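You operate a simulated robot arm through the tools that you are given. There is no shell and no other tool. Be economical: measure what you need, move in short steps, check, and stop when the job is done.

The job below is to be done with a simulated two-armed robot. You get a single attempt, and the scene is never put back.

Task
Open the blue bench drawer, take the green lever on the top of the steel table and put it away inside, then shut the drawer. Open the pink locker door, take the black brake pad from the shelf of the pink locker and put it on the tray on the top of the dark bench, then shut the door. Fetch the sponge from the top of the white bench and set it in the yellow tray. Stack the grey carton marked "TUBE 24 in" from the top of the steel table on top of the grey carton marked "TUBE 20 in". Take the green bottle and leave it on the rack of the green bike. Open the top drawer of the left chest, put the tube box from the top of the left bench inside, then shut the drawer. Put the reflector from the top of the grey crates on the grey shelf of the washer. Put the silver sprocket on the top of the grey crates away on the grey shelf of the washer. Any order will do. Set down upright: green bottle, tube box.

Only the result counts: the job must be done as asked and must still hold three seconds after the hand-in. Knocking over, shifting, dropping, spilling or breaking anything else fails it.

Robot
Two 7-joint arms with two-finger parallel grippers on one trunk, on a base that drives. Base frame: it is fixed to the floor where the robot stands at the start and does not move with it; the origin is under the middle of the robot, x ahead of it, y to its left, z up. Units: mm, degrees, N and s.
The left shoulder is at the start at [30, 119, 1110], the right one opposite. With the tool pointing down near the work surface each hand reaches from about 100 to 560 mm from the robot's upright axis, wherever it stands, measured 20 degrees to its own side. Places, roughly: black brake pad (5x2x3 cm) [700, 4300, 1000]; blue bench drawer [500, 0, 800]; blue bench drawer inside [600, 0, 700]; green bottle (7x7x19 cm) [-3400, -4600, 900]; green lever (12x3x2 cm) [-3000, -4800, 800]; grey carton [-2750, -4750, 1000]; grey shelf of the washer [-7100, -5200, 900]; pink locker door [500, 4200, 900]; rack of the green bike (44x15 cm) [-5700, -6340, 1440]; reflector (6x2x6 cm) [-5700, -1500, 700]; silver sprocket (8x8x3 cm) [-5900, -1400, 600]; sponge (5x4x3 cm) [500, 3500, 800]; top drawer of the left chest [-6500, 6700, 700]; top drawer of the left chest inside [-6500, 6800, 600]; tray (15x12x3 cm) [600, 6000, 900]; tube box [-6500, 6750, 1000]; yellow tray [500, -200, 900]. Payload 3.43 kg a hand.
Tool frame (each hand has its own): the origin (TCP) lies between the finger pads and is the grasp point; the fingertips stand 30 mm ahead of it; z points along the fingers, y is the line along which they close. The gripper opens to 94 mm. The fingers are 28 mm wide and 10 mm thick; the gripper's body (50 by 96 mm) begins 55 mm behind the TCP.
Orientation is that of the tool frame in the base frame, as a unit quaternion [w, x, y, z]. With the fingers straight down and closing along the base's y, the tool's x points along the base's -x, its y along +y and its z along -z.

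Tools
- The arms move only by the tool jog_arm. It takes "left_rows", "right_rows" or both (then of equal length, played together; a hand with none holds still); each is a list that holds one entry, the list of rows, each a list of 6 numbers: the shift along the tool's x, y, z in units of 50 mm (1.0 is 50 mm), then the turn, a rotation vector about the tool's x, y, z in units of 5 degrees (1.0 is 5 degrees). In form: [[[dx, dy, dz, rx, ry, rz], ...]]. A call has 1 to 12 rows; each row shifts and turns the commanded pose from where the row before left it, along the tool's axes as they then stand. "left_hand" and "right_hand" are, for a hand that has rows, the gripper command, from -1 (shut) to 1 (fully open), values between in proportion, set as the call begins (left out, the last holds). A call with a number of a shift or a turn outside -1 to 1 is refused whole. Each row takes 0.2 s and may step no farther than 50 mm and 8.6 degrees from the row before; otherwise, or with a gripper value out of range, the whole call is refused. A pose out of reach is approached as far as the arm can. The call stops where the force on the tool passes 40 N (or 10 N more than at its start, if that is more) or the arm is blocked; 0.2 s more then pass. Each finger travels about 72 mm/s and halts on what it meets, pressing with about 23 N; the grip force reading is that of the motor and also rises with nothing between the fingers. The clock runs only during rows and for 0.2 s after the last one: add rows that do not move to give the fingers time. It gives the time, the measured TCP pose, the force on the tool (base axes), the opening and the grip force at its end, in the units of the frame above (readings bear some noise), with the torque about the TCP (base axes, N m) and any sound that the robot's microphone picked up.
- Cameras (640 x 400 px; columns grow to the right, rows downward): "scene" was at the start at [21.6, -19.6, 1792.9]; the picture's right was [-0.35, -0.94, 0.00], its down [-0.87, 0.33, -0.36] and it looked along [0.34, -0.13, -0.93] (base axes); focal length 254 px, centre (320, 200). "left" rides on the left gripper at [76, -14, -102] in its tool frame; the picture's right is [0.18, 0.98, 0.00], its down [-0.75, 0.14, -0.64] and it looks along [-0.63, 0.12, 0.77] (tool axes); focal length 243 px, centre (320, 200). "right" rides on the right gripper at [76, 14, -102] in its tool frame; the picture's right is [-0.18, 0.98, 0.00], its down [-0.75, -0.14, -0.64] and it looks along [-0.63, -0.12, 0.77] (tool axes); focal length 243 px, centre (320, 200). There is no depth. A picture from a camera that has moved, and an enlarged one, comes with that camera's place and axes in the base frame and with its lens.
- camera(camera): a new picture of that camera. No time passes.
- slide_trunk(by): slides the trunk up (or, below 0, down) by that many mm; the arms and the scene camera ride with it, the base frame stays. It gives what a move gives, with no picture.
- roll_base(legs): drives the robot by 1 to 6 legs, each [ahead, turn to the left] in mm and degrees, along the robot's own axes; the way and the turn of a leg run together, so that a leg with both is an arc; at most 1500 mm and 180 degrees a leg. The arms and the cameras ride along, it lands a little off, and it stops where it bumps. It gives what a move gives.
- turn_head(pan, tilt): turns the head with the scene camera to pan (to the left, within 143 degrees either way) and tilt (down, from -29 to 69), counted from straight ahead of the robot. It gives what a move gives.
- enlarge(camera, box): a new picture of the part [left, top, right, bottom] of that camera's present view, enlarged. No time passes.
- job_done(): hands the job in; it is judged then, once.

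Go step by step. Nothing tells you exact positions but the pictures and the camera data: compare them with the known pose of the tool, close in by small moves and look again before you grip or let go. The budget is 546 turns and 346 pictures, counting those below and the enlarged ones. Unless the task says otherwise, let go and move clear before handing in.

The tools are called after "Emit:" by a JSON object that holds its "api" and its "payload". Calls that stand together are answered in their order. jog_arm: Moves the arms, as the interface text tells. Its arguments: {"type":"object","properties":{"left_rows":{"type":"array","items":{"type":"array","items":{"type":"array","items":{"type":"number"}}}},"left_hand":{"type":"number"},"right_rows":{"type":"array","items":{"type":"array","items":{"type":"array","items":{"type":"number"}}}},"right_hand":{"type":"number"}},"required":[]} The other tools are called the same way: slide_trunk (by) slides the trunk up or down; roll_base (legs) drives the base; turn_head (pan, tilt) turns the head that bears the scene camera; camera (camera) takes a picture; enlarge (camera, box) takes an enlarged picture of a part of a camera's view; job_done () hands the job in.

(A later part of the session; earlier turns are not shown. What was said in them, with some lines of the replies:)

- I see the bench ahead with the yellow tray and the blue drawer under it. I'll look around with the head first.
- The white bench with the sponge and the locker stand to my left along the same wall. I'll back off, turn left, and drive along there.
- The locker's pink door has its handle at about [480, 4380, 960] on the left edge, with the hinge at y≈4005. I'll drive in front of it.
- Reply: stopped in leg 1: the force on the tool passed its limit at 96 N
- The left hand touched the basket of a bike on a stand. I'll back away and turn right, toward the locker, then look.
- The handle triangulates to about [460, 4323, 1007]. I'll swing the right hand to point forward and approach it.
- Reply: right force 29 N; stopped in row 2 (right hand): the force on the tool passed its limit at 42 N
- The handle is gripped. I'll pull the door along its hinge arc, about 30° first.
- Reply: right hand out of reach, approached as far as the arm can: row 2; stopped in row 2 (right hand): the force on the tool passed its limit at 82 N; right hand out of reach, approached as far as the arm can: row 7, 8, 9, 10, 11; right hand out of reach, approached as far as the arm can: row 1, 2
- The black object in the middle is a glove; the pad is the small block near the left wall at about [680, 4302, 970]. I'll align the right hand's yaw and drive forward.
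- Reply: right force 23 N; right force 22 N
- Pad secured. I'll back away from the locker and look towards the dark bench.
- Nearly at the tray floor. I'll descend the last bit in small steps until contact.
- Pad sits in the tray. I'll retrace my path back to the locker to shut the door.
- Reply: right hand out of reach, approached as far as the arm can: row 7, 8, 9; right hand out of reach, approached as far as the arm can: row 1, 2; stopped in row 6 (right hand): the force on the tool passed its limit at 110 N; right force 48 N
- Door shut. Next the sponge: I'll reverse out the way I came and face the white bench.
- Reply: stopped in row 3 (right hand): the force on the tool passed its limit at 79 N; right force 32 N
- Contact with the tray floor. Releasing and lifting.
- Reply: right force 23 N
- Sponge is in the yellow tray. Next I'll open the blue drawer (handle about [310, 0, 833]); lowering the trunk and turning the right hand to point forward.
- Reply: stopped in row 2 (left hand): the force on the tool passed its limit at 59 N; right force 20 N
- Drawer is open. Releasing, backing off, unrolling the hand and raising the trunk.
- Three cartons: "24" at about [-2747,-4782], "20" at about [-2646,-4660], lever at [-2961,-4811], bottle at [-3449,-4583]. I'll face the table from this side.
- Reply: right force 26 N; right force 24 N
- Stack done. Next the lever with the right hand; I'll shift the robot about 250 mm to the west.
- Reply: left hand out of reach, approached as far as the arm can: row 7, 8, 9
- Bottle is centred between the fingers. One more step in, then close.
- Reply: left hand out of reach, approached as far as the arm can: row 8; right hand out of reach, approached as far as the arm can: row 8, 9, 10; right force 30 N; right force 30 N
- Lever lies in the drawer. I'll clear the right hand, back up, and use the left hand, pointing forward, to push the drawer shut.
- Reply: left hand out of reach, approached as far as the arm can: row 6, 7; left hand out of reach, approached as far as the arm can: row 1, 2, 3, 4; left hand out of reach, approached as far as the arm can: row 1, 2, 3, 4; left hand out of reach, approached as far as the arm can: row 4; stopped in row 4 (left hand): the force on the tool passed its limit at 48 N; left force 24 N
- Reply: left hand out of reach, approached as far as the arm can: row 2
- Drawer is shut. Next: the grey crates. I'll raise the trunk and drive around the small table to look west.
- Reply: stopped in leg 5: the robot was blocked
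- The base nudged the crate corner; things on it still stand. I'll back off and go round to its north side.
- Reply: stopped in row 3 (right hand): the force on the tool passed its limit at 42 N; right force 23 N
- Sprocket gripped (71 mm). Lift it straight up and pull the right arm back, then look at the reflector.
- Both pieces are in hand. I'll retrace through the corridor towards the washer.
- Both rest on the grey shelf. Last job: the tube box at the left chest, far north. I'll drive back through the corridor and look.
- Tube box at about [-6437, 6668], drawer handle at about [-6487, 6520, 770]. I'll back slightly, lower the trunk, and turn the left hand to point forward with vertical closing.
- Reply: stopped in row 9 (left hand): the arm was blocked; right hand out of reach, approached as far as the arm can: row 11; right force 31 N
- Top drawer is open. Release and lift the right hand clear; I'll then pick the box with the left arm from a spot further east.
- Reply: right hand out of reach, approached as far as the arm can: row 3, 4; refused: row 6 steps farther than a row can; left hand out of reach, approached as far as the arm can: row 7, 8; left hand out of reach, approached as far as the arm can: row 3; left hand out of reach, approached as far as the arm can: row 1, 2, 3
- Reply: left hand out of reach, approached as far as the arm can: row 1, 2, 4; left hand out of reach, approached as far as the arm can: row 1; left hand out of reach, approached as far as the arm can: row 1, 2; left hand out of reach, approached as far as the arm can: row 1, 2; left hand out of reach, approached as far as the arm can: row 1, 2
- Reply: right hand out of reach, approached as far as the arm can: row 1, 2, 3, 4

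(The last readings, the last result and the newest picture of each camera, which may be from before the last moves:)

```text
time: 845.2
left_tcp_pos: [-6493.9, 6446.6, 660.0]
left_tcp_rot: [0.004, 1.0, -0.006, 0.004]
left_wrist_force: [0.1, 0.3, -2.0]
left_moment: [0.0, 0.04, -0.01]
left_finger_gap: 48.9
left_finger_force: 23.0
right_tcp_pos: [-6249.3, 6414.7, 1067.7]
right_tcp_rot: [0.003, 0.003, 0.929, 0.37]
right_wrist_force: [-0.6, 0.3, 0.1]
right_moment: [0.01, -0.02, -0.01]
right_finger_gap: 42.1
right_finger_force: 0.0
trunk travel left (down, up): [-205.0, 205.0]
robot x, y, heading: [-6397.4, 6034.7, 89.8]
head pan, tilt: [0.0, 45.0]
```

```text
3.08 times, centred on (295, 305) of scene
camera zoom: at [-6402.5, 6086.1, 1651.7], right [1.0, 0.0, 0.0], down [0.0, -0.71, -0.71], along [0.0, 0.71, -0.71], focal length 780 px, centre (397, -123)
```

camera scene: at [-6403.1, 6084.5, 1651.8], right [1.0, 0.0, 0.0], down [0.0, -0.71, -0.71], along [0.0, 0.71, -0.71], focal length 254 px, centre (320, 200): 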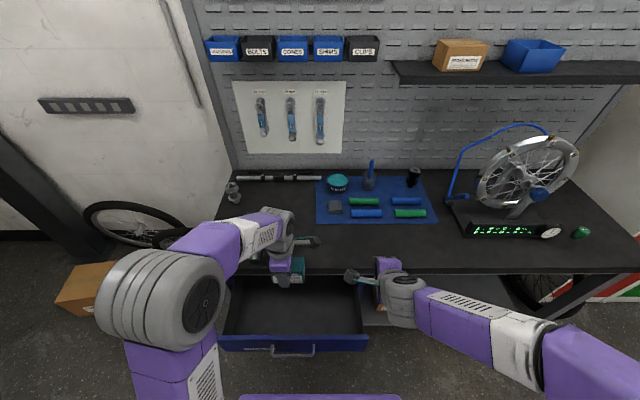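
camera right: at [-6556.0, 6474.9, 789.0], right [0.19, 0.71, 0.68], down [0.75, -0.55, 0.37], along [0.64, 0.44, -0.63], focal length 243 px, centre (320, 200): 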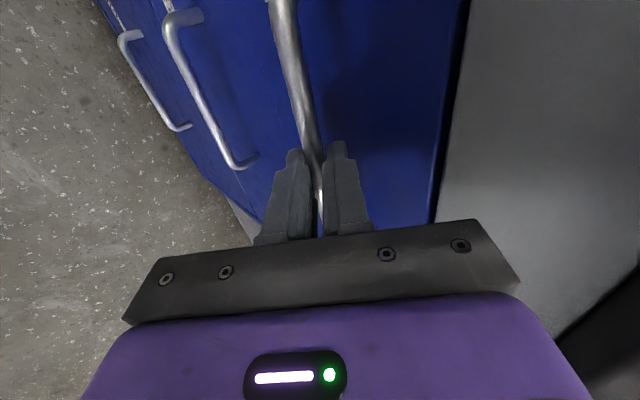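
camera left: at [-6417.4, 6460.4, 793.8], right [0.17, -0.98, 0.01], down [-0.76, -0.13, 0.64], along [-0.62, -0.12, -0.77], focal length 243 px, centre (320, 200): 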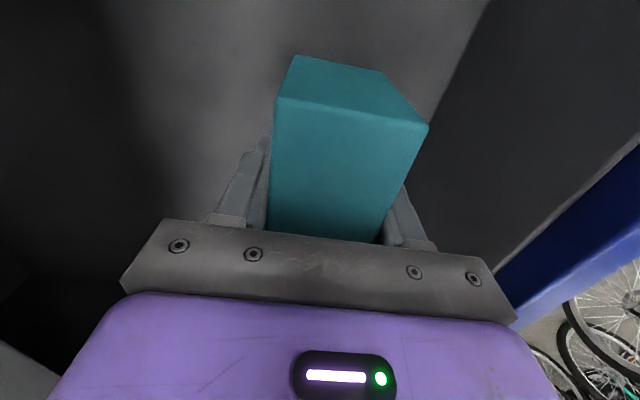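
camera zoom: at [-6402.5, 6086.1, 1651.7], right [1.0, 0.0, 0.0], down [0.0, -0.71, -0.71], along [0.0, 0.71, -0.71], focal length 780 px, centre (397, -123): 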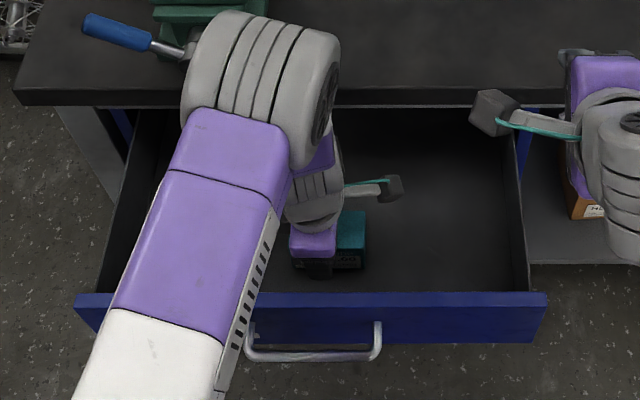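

Emit:
{"api": "jog_arm", "payload": {"left_rows": [[[0, 0, 0.1, 0, 0, 0], [0, 0, 0.1, 0, 0, 0], [0, 0, 0.1, 0, 0, 0], [0, 0, 0.1, 0, 0, 0]]]}}

Emit:
{"api": "camera", "payload": {"camera": "left"}}

```text
time: 846.0
left_tcp_pos: [-6493.0, 6451.0, 650.9]
left_tcp_rot: [-0.001, 1.0, -0.006, 0.004]
left_wrist_force: [-0.8, -0.6, 22.6]
left_moment: [-0.74, 0.41, -0.04]
left_finger_gap: 49.2
left_finger_force: 23.4
right_tcp_pos: [-6249.1, 6414.8, 1068.8]
right_tcp_rot: [0.003, 0.004, 0.93, 0.369]
right_wrist_force: [0.0, 0.3, 0.8]
right_moment: [0.03, -0.01, 0.03]
right_finger_gap: 42.2
right_finger_force: 0.1
trunk travel left (down, up): [-205.0, 205.0]
robot x, y, heading: [-6403.4, 6036.0, 89.6]
head pan, tilt: [0.0, 45.0]
stopped in row 4 (left hand): the force on the tool passed its limit at 51 N (the readings are from after the stop); the commanded pose is now the measured one
```

```text
114 pictures are left
camera left: at [-6417.3, 6463.5, 753.9], right [0.17, -0.98, 0.0], down [-0.76, -0.13, 0.63], along [-0.62, -0.11, -0.77], focal length 243 px, centre (320, 200)
```

left: 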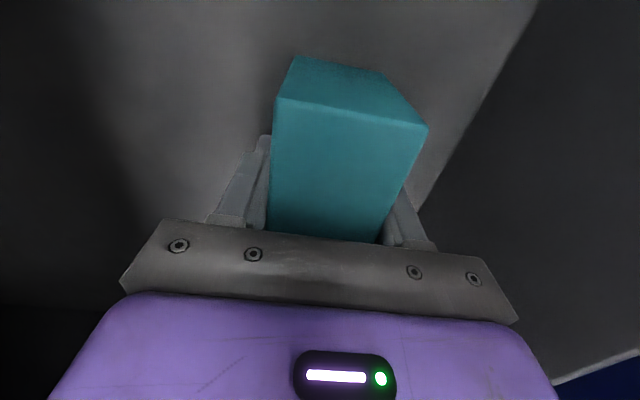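

Floor contact. Ease up slightly, release, and lift out.

Emit:
{"api": "jog_arm", "payload": {"left_rows": [[[0, 0, -0.05, 0, 0, 0], [0, 0, 0, 0, 0, 0]]]}}

Emit:
{"api": "jog_arm", "payload": {"left_rows": [[[0, 0, 0, 0, 0, 0], [0, 0, 0, 0, 0, 0]]], "left_hand": 0.6}}

Emit:
{"api": "jog_arm", "payload": {"left_rows": [[[0, 0, -0.4, 0, 0, 0], [0, 0, -0.9, 0, 0, 0], [0, 0, -0.9, 0, 0, 0], [0, 0, -0.9, 0, 0, 0], [0, 0, -0.9, 0, 0, 0], [0, 0, -0.9, 0, 0, 0], [0, 0, -0.9, 0, 0, 0], [0, 0, -0.9, 0, 0, 0]]]}}

Emit:
{"api": "camera", "payload": {"camera": "left"}}

```text
time: 846.6
left_tcp_pos: [-6492.6, 6449.9, 650.4]
left_tcp_rot: [0.0, 1.0, -0.007, 0.005]
left_wrist_force: [0.1, 1.9, -0.9]
left_moment: [0.08, 0.0, -0.06]
left_finger_gap: 49.1
left_finger_force: 23.3
right_tcp_pos: [-6247.9, 6414.9, 1068.4]
right_tcp_rot: [0.002, 0.005, 0.929, 0.37]
right_wrist_force: [0.4, -0.1, -0.2]
right_moment: [0.0, 0.01, -0.01]
right_finger_gap: 42.3
right_finger_force: 0.1
trunk travel left (down, up): [-205.0, 205.0]
robot x, y, heading: [-6403.3, 6034.1, 89.9]
head pan, tilt: [0.0, 45.0]
```

```text
time: 847.2
left_tcp_pos: [-6491.4, 6449.1, 650.4]
left_tcp_rot: [0.001, 1.0, -0.007, 0.005]
left_wrist_force: [0.4, -0.6, -0.5]
left_moment: [0.01, 0.03, 0.03]
left_finger_gap: 75.0
left_finger_force: 0.1
right_tcp_pos: [-6248.0, 6414.6, 1067.6]
right_tcp_rot: [0.003, 0.003, 0.929, 0.369]
right_wrist_force: [-0.8, -0.2, 0.0]
right_moment: [-0.01, 0.02, 0.02]
right_finger_gap: 42.6
right_finger_force: 0.1
trunk travel left (down, up): [-205.0, 205.0]
robot x, y, heading: [-6403.9, 6032.3, 89.6]
head pan, tilt: [0.0, 45.0]
```

```text
time: 849.0
left_tcp_pos: [-6496.8, 6451.7, 985.5]
left_tcp_rot: [0.0, 1.0, -0.005, 0.004]
left_wrist_force: [-0.3, 0.8, 1.0]
left_moment: [0.0, 0.0, 0.0]
left_finger_gap: 75.1
left_finger_force: 0.1
right_tcp_pos: [-6248.4, 6414.5, 1067.2]
right_tcp_rot: [0.002, 0.004, 0.929, 0.371]
right_wrist_force: [-0.7, 0.2, 0.2]
right_moment: [-0.01, -0.02, 0.01]
right_finger_gap: 42.2
right_finger_force: 0.1
trunk travel left (down, up): [-205.0, 205.0]
robot x, y, heading: [-6400.1, 6032.1, 89.8]
head pan, tilt: [0.0, 45.0]
```

```text
113 pictures are left
camera left: at [-6421.1, 6464.4, 1089.4], right [0.17, -0.98, 0.0], down [-0.76, -0.13, 0.63], along [-0.62, -0.11, -0.77], focal length 243 px, centre (320, 200)
```

left: 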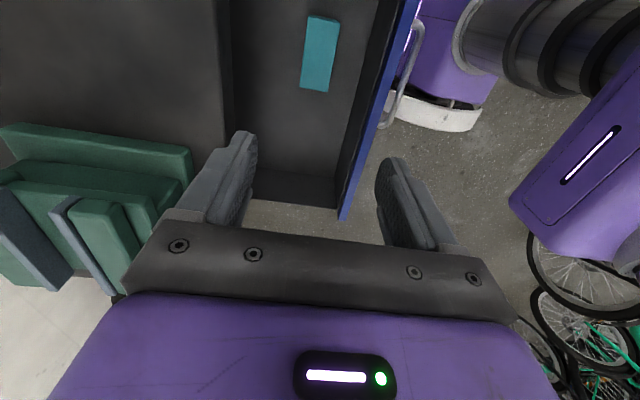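

Emit:
{"api": "roll_base", "payload": {"legs": [[-150, 0]]}}

Emit:
{"api": "slide_trunk", "payload": {"by": -50}}

Emit:
{"api": "jog_arm", "payload": {"right_rows": [[[0.41, -0.62, 0.58, 0, 0, 0], [0.41, -0.62, 0.58, 0, 0, 0], [0.41, -0.62, 0.58, 0, 0, 0], [0.41, -0.62, 0.58, 0, 0, 0], [0.41, -0.62, 0.58, 0, 0, 0], [0.41, -0.62, 0.58, 0, 0, 0]]], "right_hand": -1}}

Emit:
{"api": "camera", "payload": {"camera": "scene"}}

Emit:
{"api": "camera", "payload": {"camera": "right"}}

```text
time: 850.4
left_tcp_pos: [-6498.3, 6305.0, 986.5]
left_tcp_rot: [0.0, 1.0, -0.005, 0.005]
left_wrist_force: [0.4, -1.1, 0.3]
left_moment: [0.03, -0.02, 0.05]
left_finger_gap: 75.2
left_finger_force: 0.1
right_tcp_pos: [-6249.5, 6266.4, 1069.3]
right_tcp_rot: [0.002, 0.003, 0.929, 0.371]
right_wrist_force: [0.5, 0.1, 0.5]
right_moment: [0.01, 0.02, 0.02]
right_finger_gap: 42.5
right_finger_force: 0.0
trunk travel left (down, up): [-205.0, 205.0]
robot x, y, heading: [-6400.8, 5885.9, 90.0]
head pan, tilt: [0.0, 45.0]
```

```text
time: 851.3
left_tcp_pos: [-6497.8, 6305.2, 934.7]
left_tcp_rot: [0.001, 1.0, -0.005, 0.005]
left_wrist_force: [-0.1, -0.2, 0.0]
left_moment: [0.0, 0.04, 0.01]
left_finger_gap: 75.2
left_finger_force: 0.0
right_tcp_pos: [-6248.8, 6268.6, 1017.4]
right_tcp_rot: [0.002, 0.003, 0.929, 0.37]
right_wrist_force: [0.0, 0.0, -0.8]
right_moment: [-0.01, -0.02, -0.03]
right_finger_gap: 42.5
right_finger_force: 0.0
trunk travel left (down, up): [-155.0, 255.0]
robot x, y, heading: [-6404.9, 5889.4, 89.7]
head pan, tilt: [0.0, 45.0]
```

```text
time: 852.7
left_tcp_pos: [-6497.4, 6306.4, 934.7]
left_tcp_rot: [0.001, 1.0, -0.004, 0.005]
left_wrist_force: [-0.7, 0.0, -0.5]
left_moment: [0.0, -0.01, -0.01]
left_finger_gap: 75.0
left_finger_force: 0.2
right_tcp_pos: [-6381.4, 6276.9, 773.7]
right_tcp_rot: [0.002, 0.003, 0.929, 0.371]
right_wrist_force: [-0.2, -0.4, 0.3]
right_moment: [-0.01, 0.02, -0.01]
right_finger_gap: 0.0
right_finger_force: 22.4
right hand out of reach, approached as far as the arm can: row 1, 2
trunk travel left (down, up): [-155.0, 255.0]
robot x, y, heading: [-6398.3, 5889.3, 89.5]
head pan, tilt: [0.0, 45.0]
```

```text
112 pictures are left
camera scene: at [-6403.5, 5939.5, 1601.7], right [1.0, 0.0, 0.0], down [0.0, -0.71, -0.71], along [0.0, 0.71, -0.71], focal length 254 px, centre (320, 200)
```

scene: 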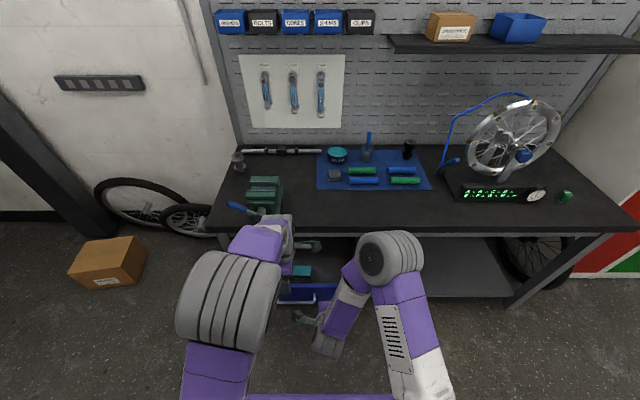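

```text
111 pictures are left
camera right: at [-6458.0, 6217.9, 857.2], right [0.19, 0.71, 0.68], down [0.75, -0.55, 0.37], along [0.63, 0.44, -0.64], focal length 243 px, centre (320, 200)
```

right: 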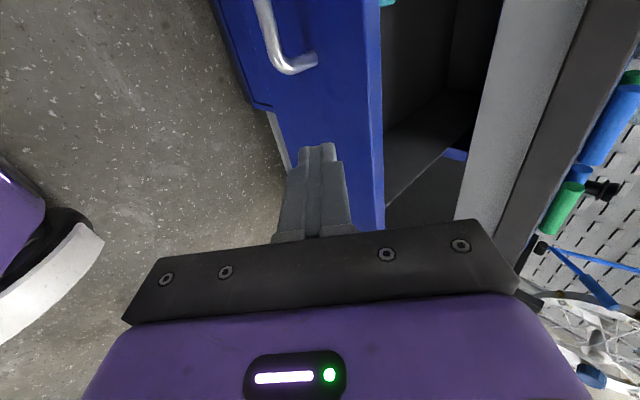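

Emit:
{"api": "jog_arm", "payload": {"right_rows": [[[0, -0.45, 0.45, 0, 0, 0], [0, -0.4, 0.4, 0, 0, 0], [0, 0.578, 0.554, 0, 0, 0], [0, 0.578, 0.554, 0, 0, 0], [0, 0.578, 0.554, 0, 0, 0], [0, 0.578, 0.554, 0, 0, 0]]]}}

Emit:
{"api": "camera", "payload": {"camera": "right"}}

Emit:
{"api": "camera", "payload": {"camera": "scene"}}

```text
time: 854.1
left_tcp_pos: [-6497.5, 6306.0, 933.4]
left_tcp_rot: [0.001, 1.0, -0.005, 0.005]
left_wrist_force: [-0.6, -0.3, 0.8]
left_moment: [0.01, 0.01, 0.01]
left_finger_gap: 75.4
left_finger_force: 0.0
right_tcp_pos: [-6377.3, 6438.2, 711.0]
right_tcp_rot: [0.002, 0.003, 0.929, 0.37]
right_wrist_force: [0.2, -0.2, -0.5]
right_moment: [-0.01, -0.01, 0.0]
right_finger_gap: 0.0
right_finger_force: 22.7
trunk travel left (down, up): [-155.0, 255.0]
robot x, y, heading: [-6402.4, 5891.3, 90.0]
head pan, tilt: [0.0, 45.0]
```

```text
110 pictures are left
camera right: at [-6453.6, 6378.9, 794.9], right [0.19, 0.71, 0.68], down [0.75, -0.55, 0.37], along [0.64, 0.44, -0.64], focal length 243 px, centre (320, 200)
```

right: 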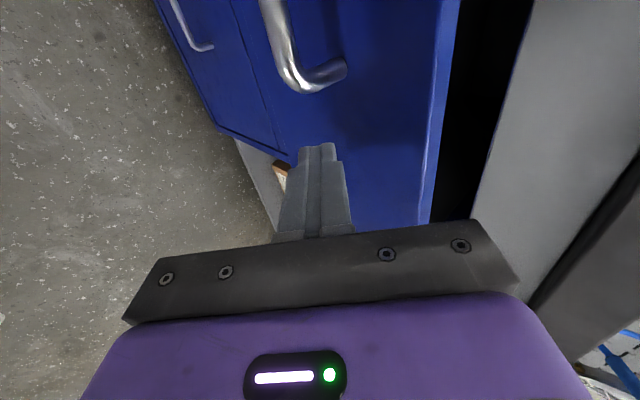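

```text
109 pictures are left
camera scene: at [-6403.0, 5939.8, 1601.7], right [1.0, 0.0, 0.0], down [0.0, -0.71, -0.71], along [0.0, 0.71, -0.71], focal length 254 px, centre (320, 200)
```

scene: 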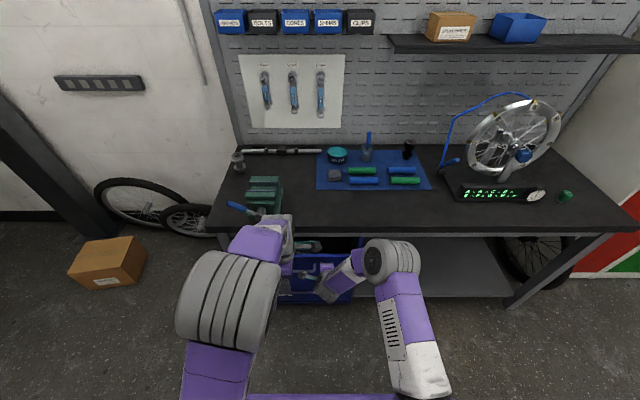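

Emit:
{"api": "jog_arm", "payload": {"right_rows": [[[0, 0.36, 0.346, 0, 0, 0], [0, 0.36, 0.346, 0, 0, 0], [0, 0.3, 0.28, 0, 0, 0], [0, 0.15, 0.14, 0, 0, 0], [0, 0.15, 0.14, 0, 0, 0], [0, 0.15, 0.14, 0, 0, 0], [0, 0.15, 0.14, 0, 0, 0]]]}}

Emit:
{"api": "camera", "payload": {"camera": "right"}}

```text
time: 855.7
left_tcp_pos: [-6498.2, 6305.5, 934.3]
left_tcp_rot: [0.001, 1.0, -0.004, 0.005]
left_wrist_force: [-0.5, -0.6, -0.4]
left_moment: [-0.01, 0.01, 0.03]
left_finger_gap: 75.2
left_finger_force: 0.1
right_tcp_pos: [-6375.7, 6549.6, 710.9]
right_tcp_rot: [0.002, 0.002, 0.929, 0.37]
right_wrist_force: [0.1, -0.3, 0.1]
right_moment: [-0.01, -0.04, 0.01]
right_finger_gap: 0.0
right_finger_force: 22.9
trunk travel left (down, up): [-155.0, 255.0]
robot x, y, heading: [-6399.5, 5888.2, 89.7]
head pan, tilt: [0.0, 45.0]
```

```text
108 pictures are left
camera right: at [-6453.0, 6490.7, 795.2], right [0.19, 0.71, 0.68], down [0.75, -0.55, 0.37], along [0.64, 0.44, -0.64], focal length 243 px, centre (320, 200)
```

right: 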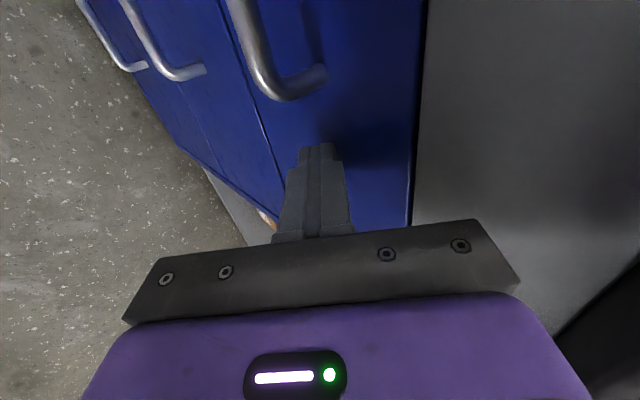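

Emit:
{"api": "jog_arm", "payload": {"right_rows": [[[0, 0.1, 0.095, 0, 0, 0], [0, 0.1, 0.095, 0, 0, 0], [0, 0.1, 0.095, 0, 0, 0]]]}}

Emit:
{"api": "camera", "payload": {"camera": "right"}}

```text
time: 856.2
left_tcp_pos: [-6496.1, 6301.3, 938.1]
left_tcp_rot: [-0.001, 1.0, -0.005, 0.005]
left_wrist_force: [0.3, -0.5, 0.1]
left_moment: [-0.03, 0.0, 0.0]
left_finger_gap: 75.2
left_finger_force: 0.1
right_tcp_pos: [-6375.9, 6551.4, 711.6]
right_tcp_rot: [0.003, 0.003, 0.93, 0.368]
right_wrist_force: [4.1, -25.6, 18.2]
right_moment: [0.11, 0.03, 0.03]
right_finger_gap: 0.0
right_finger_force: 22.8
trunk travel left (down, up): [-155.0, 255.0]
robot x, y, heading: [-6405.4, 5885.7, 90.0]
head pan, tilt: [0.0, 45.0]
stopped in row 2 (right hand): the force on the tool passed its limit at 48 N (the readings are from after the stop); the commanded pose is now the measured one
```

```text
107 pictures are left
camera right: at [-6453.0, 6494.0, 795.7], right [0.19, 0.72, 0.67], down [0.75, -0.55, 0.37], along [0.64, 0.43, -0.64], focal length 243 px, centre (320, 200)
```

right: 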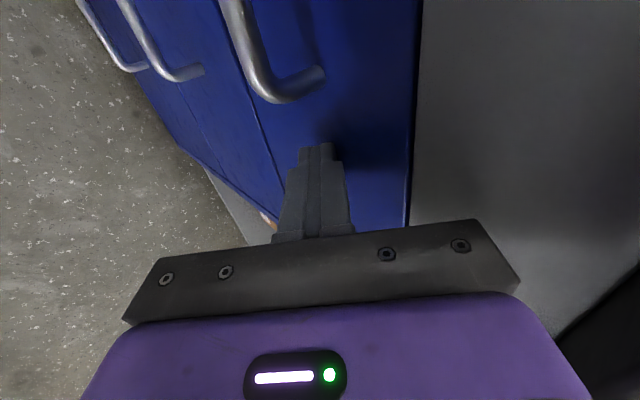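

Emit:
{"api": "jog_arm", "payload": {"right_rows": [[[0, -0.3, -0.3, 0, 0, 0], [0, -0.578, -0.554, 0, 0, 0], [0, -0.578, -0.554, 0, 0, 0], [0, -0.578, -0.554, 0, 0, 0], [0, 0, -0.7, 0, 0, 0], [0, 0, -0.7, 0, 0, 0]]]}}

Emit:
{"api": "jog_arm", "payload": {"left_rows": [[[-0.8, 0.3, -0.4, 0, 0, 0], [-0.8, 0.3, -0.4, 0, 0, 0], [-0.8, 0, 0, 0, 0, 0]]]}}

Emit:
{"api": "enlarge", "payload": {"camera": "scene", "box": [190, 180, 400, 320]}}

```text
time: 857.6
left_tcp_pos: [-6498.1, 6304.7, 935.4]
left_tcp_rot: [0.001, 1.0, -0.005, 0.005]
left_wrist_force: [0.0, -0.4, -0.7]
left_moment: [0.0, 0.02, 0.04]
left_finger_gap: 75.4
left_finger_force: 0.1
right_tcp_pos: [-6378.5, 6364.6, 762.2]
right_tcp_rot: [0.002, 0.002, 0.931, 0.366]
right_wrist_force: [-0.2, 0.2, 0.3]
right_moment: [0.02, -0.04, -0.02]
right_finger_gap: 0.2
right_finger_force: 22.5
trunk travel left (down, up): [-155.0, 255.0]
robot x, y, heading: [-6401.5, 5887.8, 90.1]
head pan, tilt: [0.0, 45.0]
```

```text
time: 858.4
left_tcp_pos: [-6620.3, 6272.9, 972.0]
left_tcp_rot: [0.001, 1.0, -0.006, 0.005]
left_wrist_force: [0.1, -0.4, 0.6]
left_moment: [0.01, 0.01, 0.01]
left_finger_gap: 75.2
left_finger_force: 0.0
right_tcp_pos: [-6378.7, 6365.0, 761.8]
right_tcp_rot: [0.002, 0.003, 0.931, 0.365]
right_wrist_force: [0.7, -0.6, 0.0]
right_moment: [0.0, 0.02, 0.0]
right_finger_gap: 0.1
right_finger_force: 22.5
trunk travel left (down, up): [-155.0, 255.0]
robot x, y, heading: [-6406.6, 5886.6, 89.9]
head pan, tilt: [0.0, 45.0]
```

```text
2.86 times, centred on (295, 250) of scene
camera zoom: at [-6403.9, 5938.7, 1601.7], right [1.0, 0.0, 0.0], down [0.0, -0.71, -0.71], along [0.0, 0.71, -0.71], focal length 724 px, centre (391, 57)
```

zoom: 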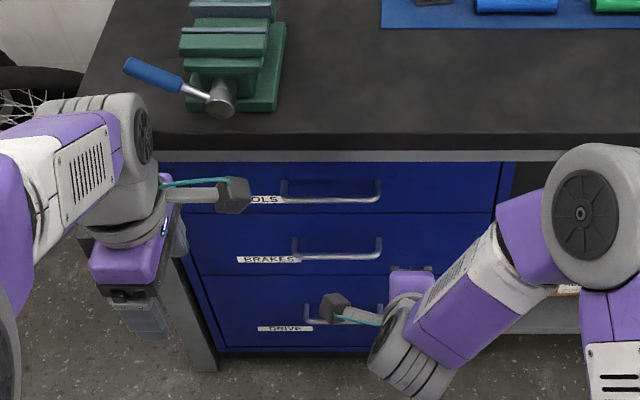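

Every item is in its place and both drawers and the locker door are shut; both hands are empty and clear, so I'm handing the job in.

Emit:
{"api": "job_done", "payload": {}}

```text
The job is handed in.
```

I did every part of the job and handed it in, but I don't know how it was judged. I also bumped two things along the way:

- **Bike on its stand:** early on, my left hand hit the basket of the grey bike opposite the locker, at 96 N. It looked unmoved afterwards, though I didn't measure it.
- **Grey crates:** the base nudged one corner, and the bottle and small parts on top stayed upright.

By the pictures:

- **Green lever:** it is in the blue bench drawer, and the drawer is shut.
- **Brake pad:** it is in the tray on the dark bench, and the pink locker door is shut.
- **Sponge:** it is in the yellow tray.
- **Cartons:** "TUBE 24 in" sits on top of "TUBE 20 in".
- **Green bottle:** it stands upright on the rack of the green bike.
- **Tube box:** it stands upright in the top drawer of the left chest, and the drawer is shut.
- **Reflector and silver sprocket:** both are on the grey shelf of the washer.
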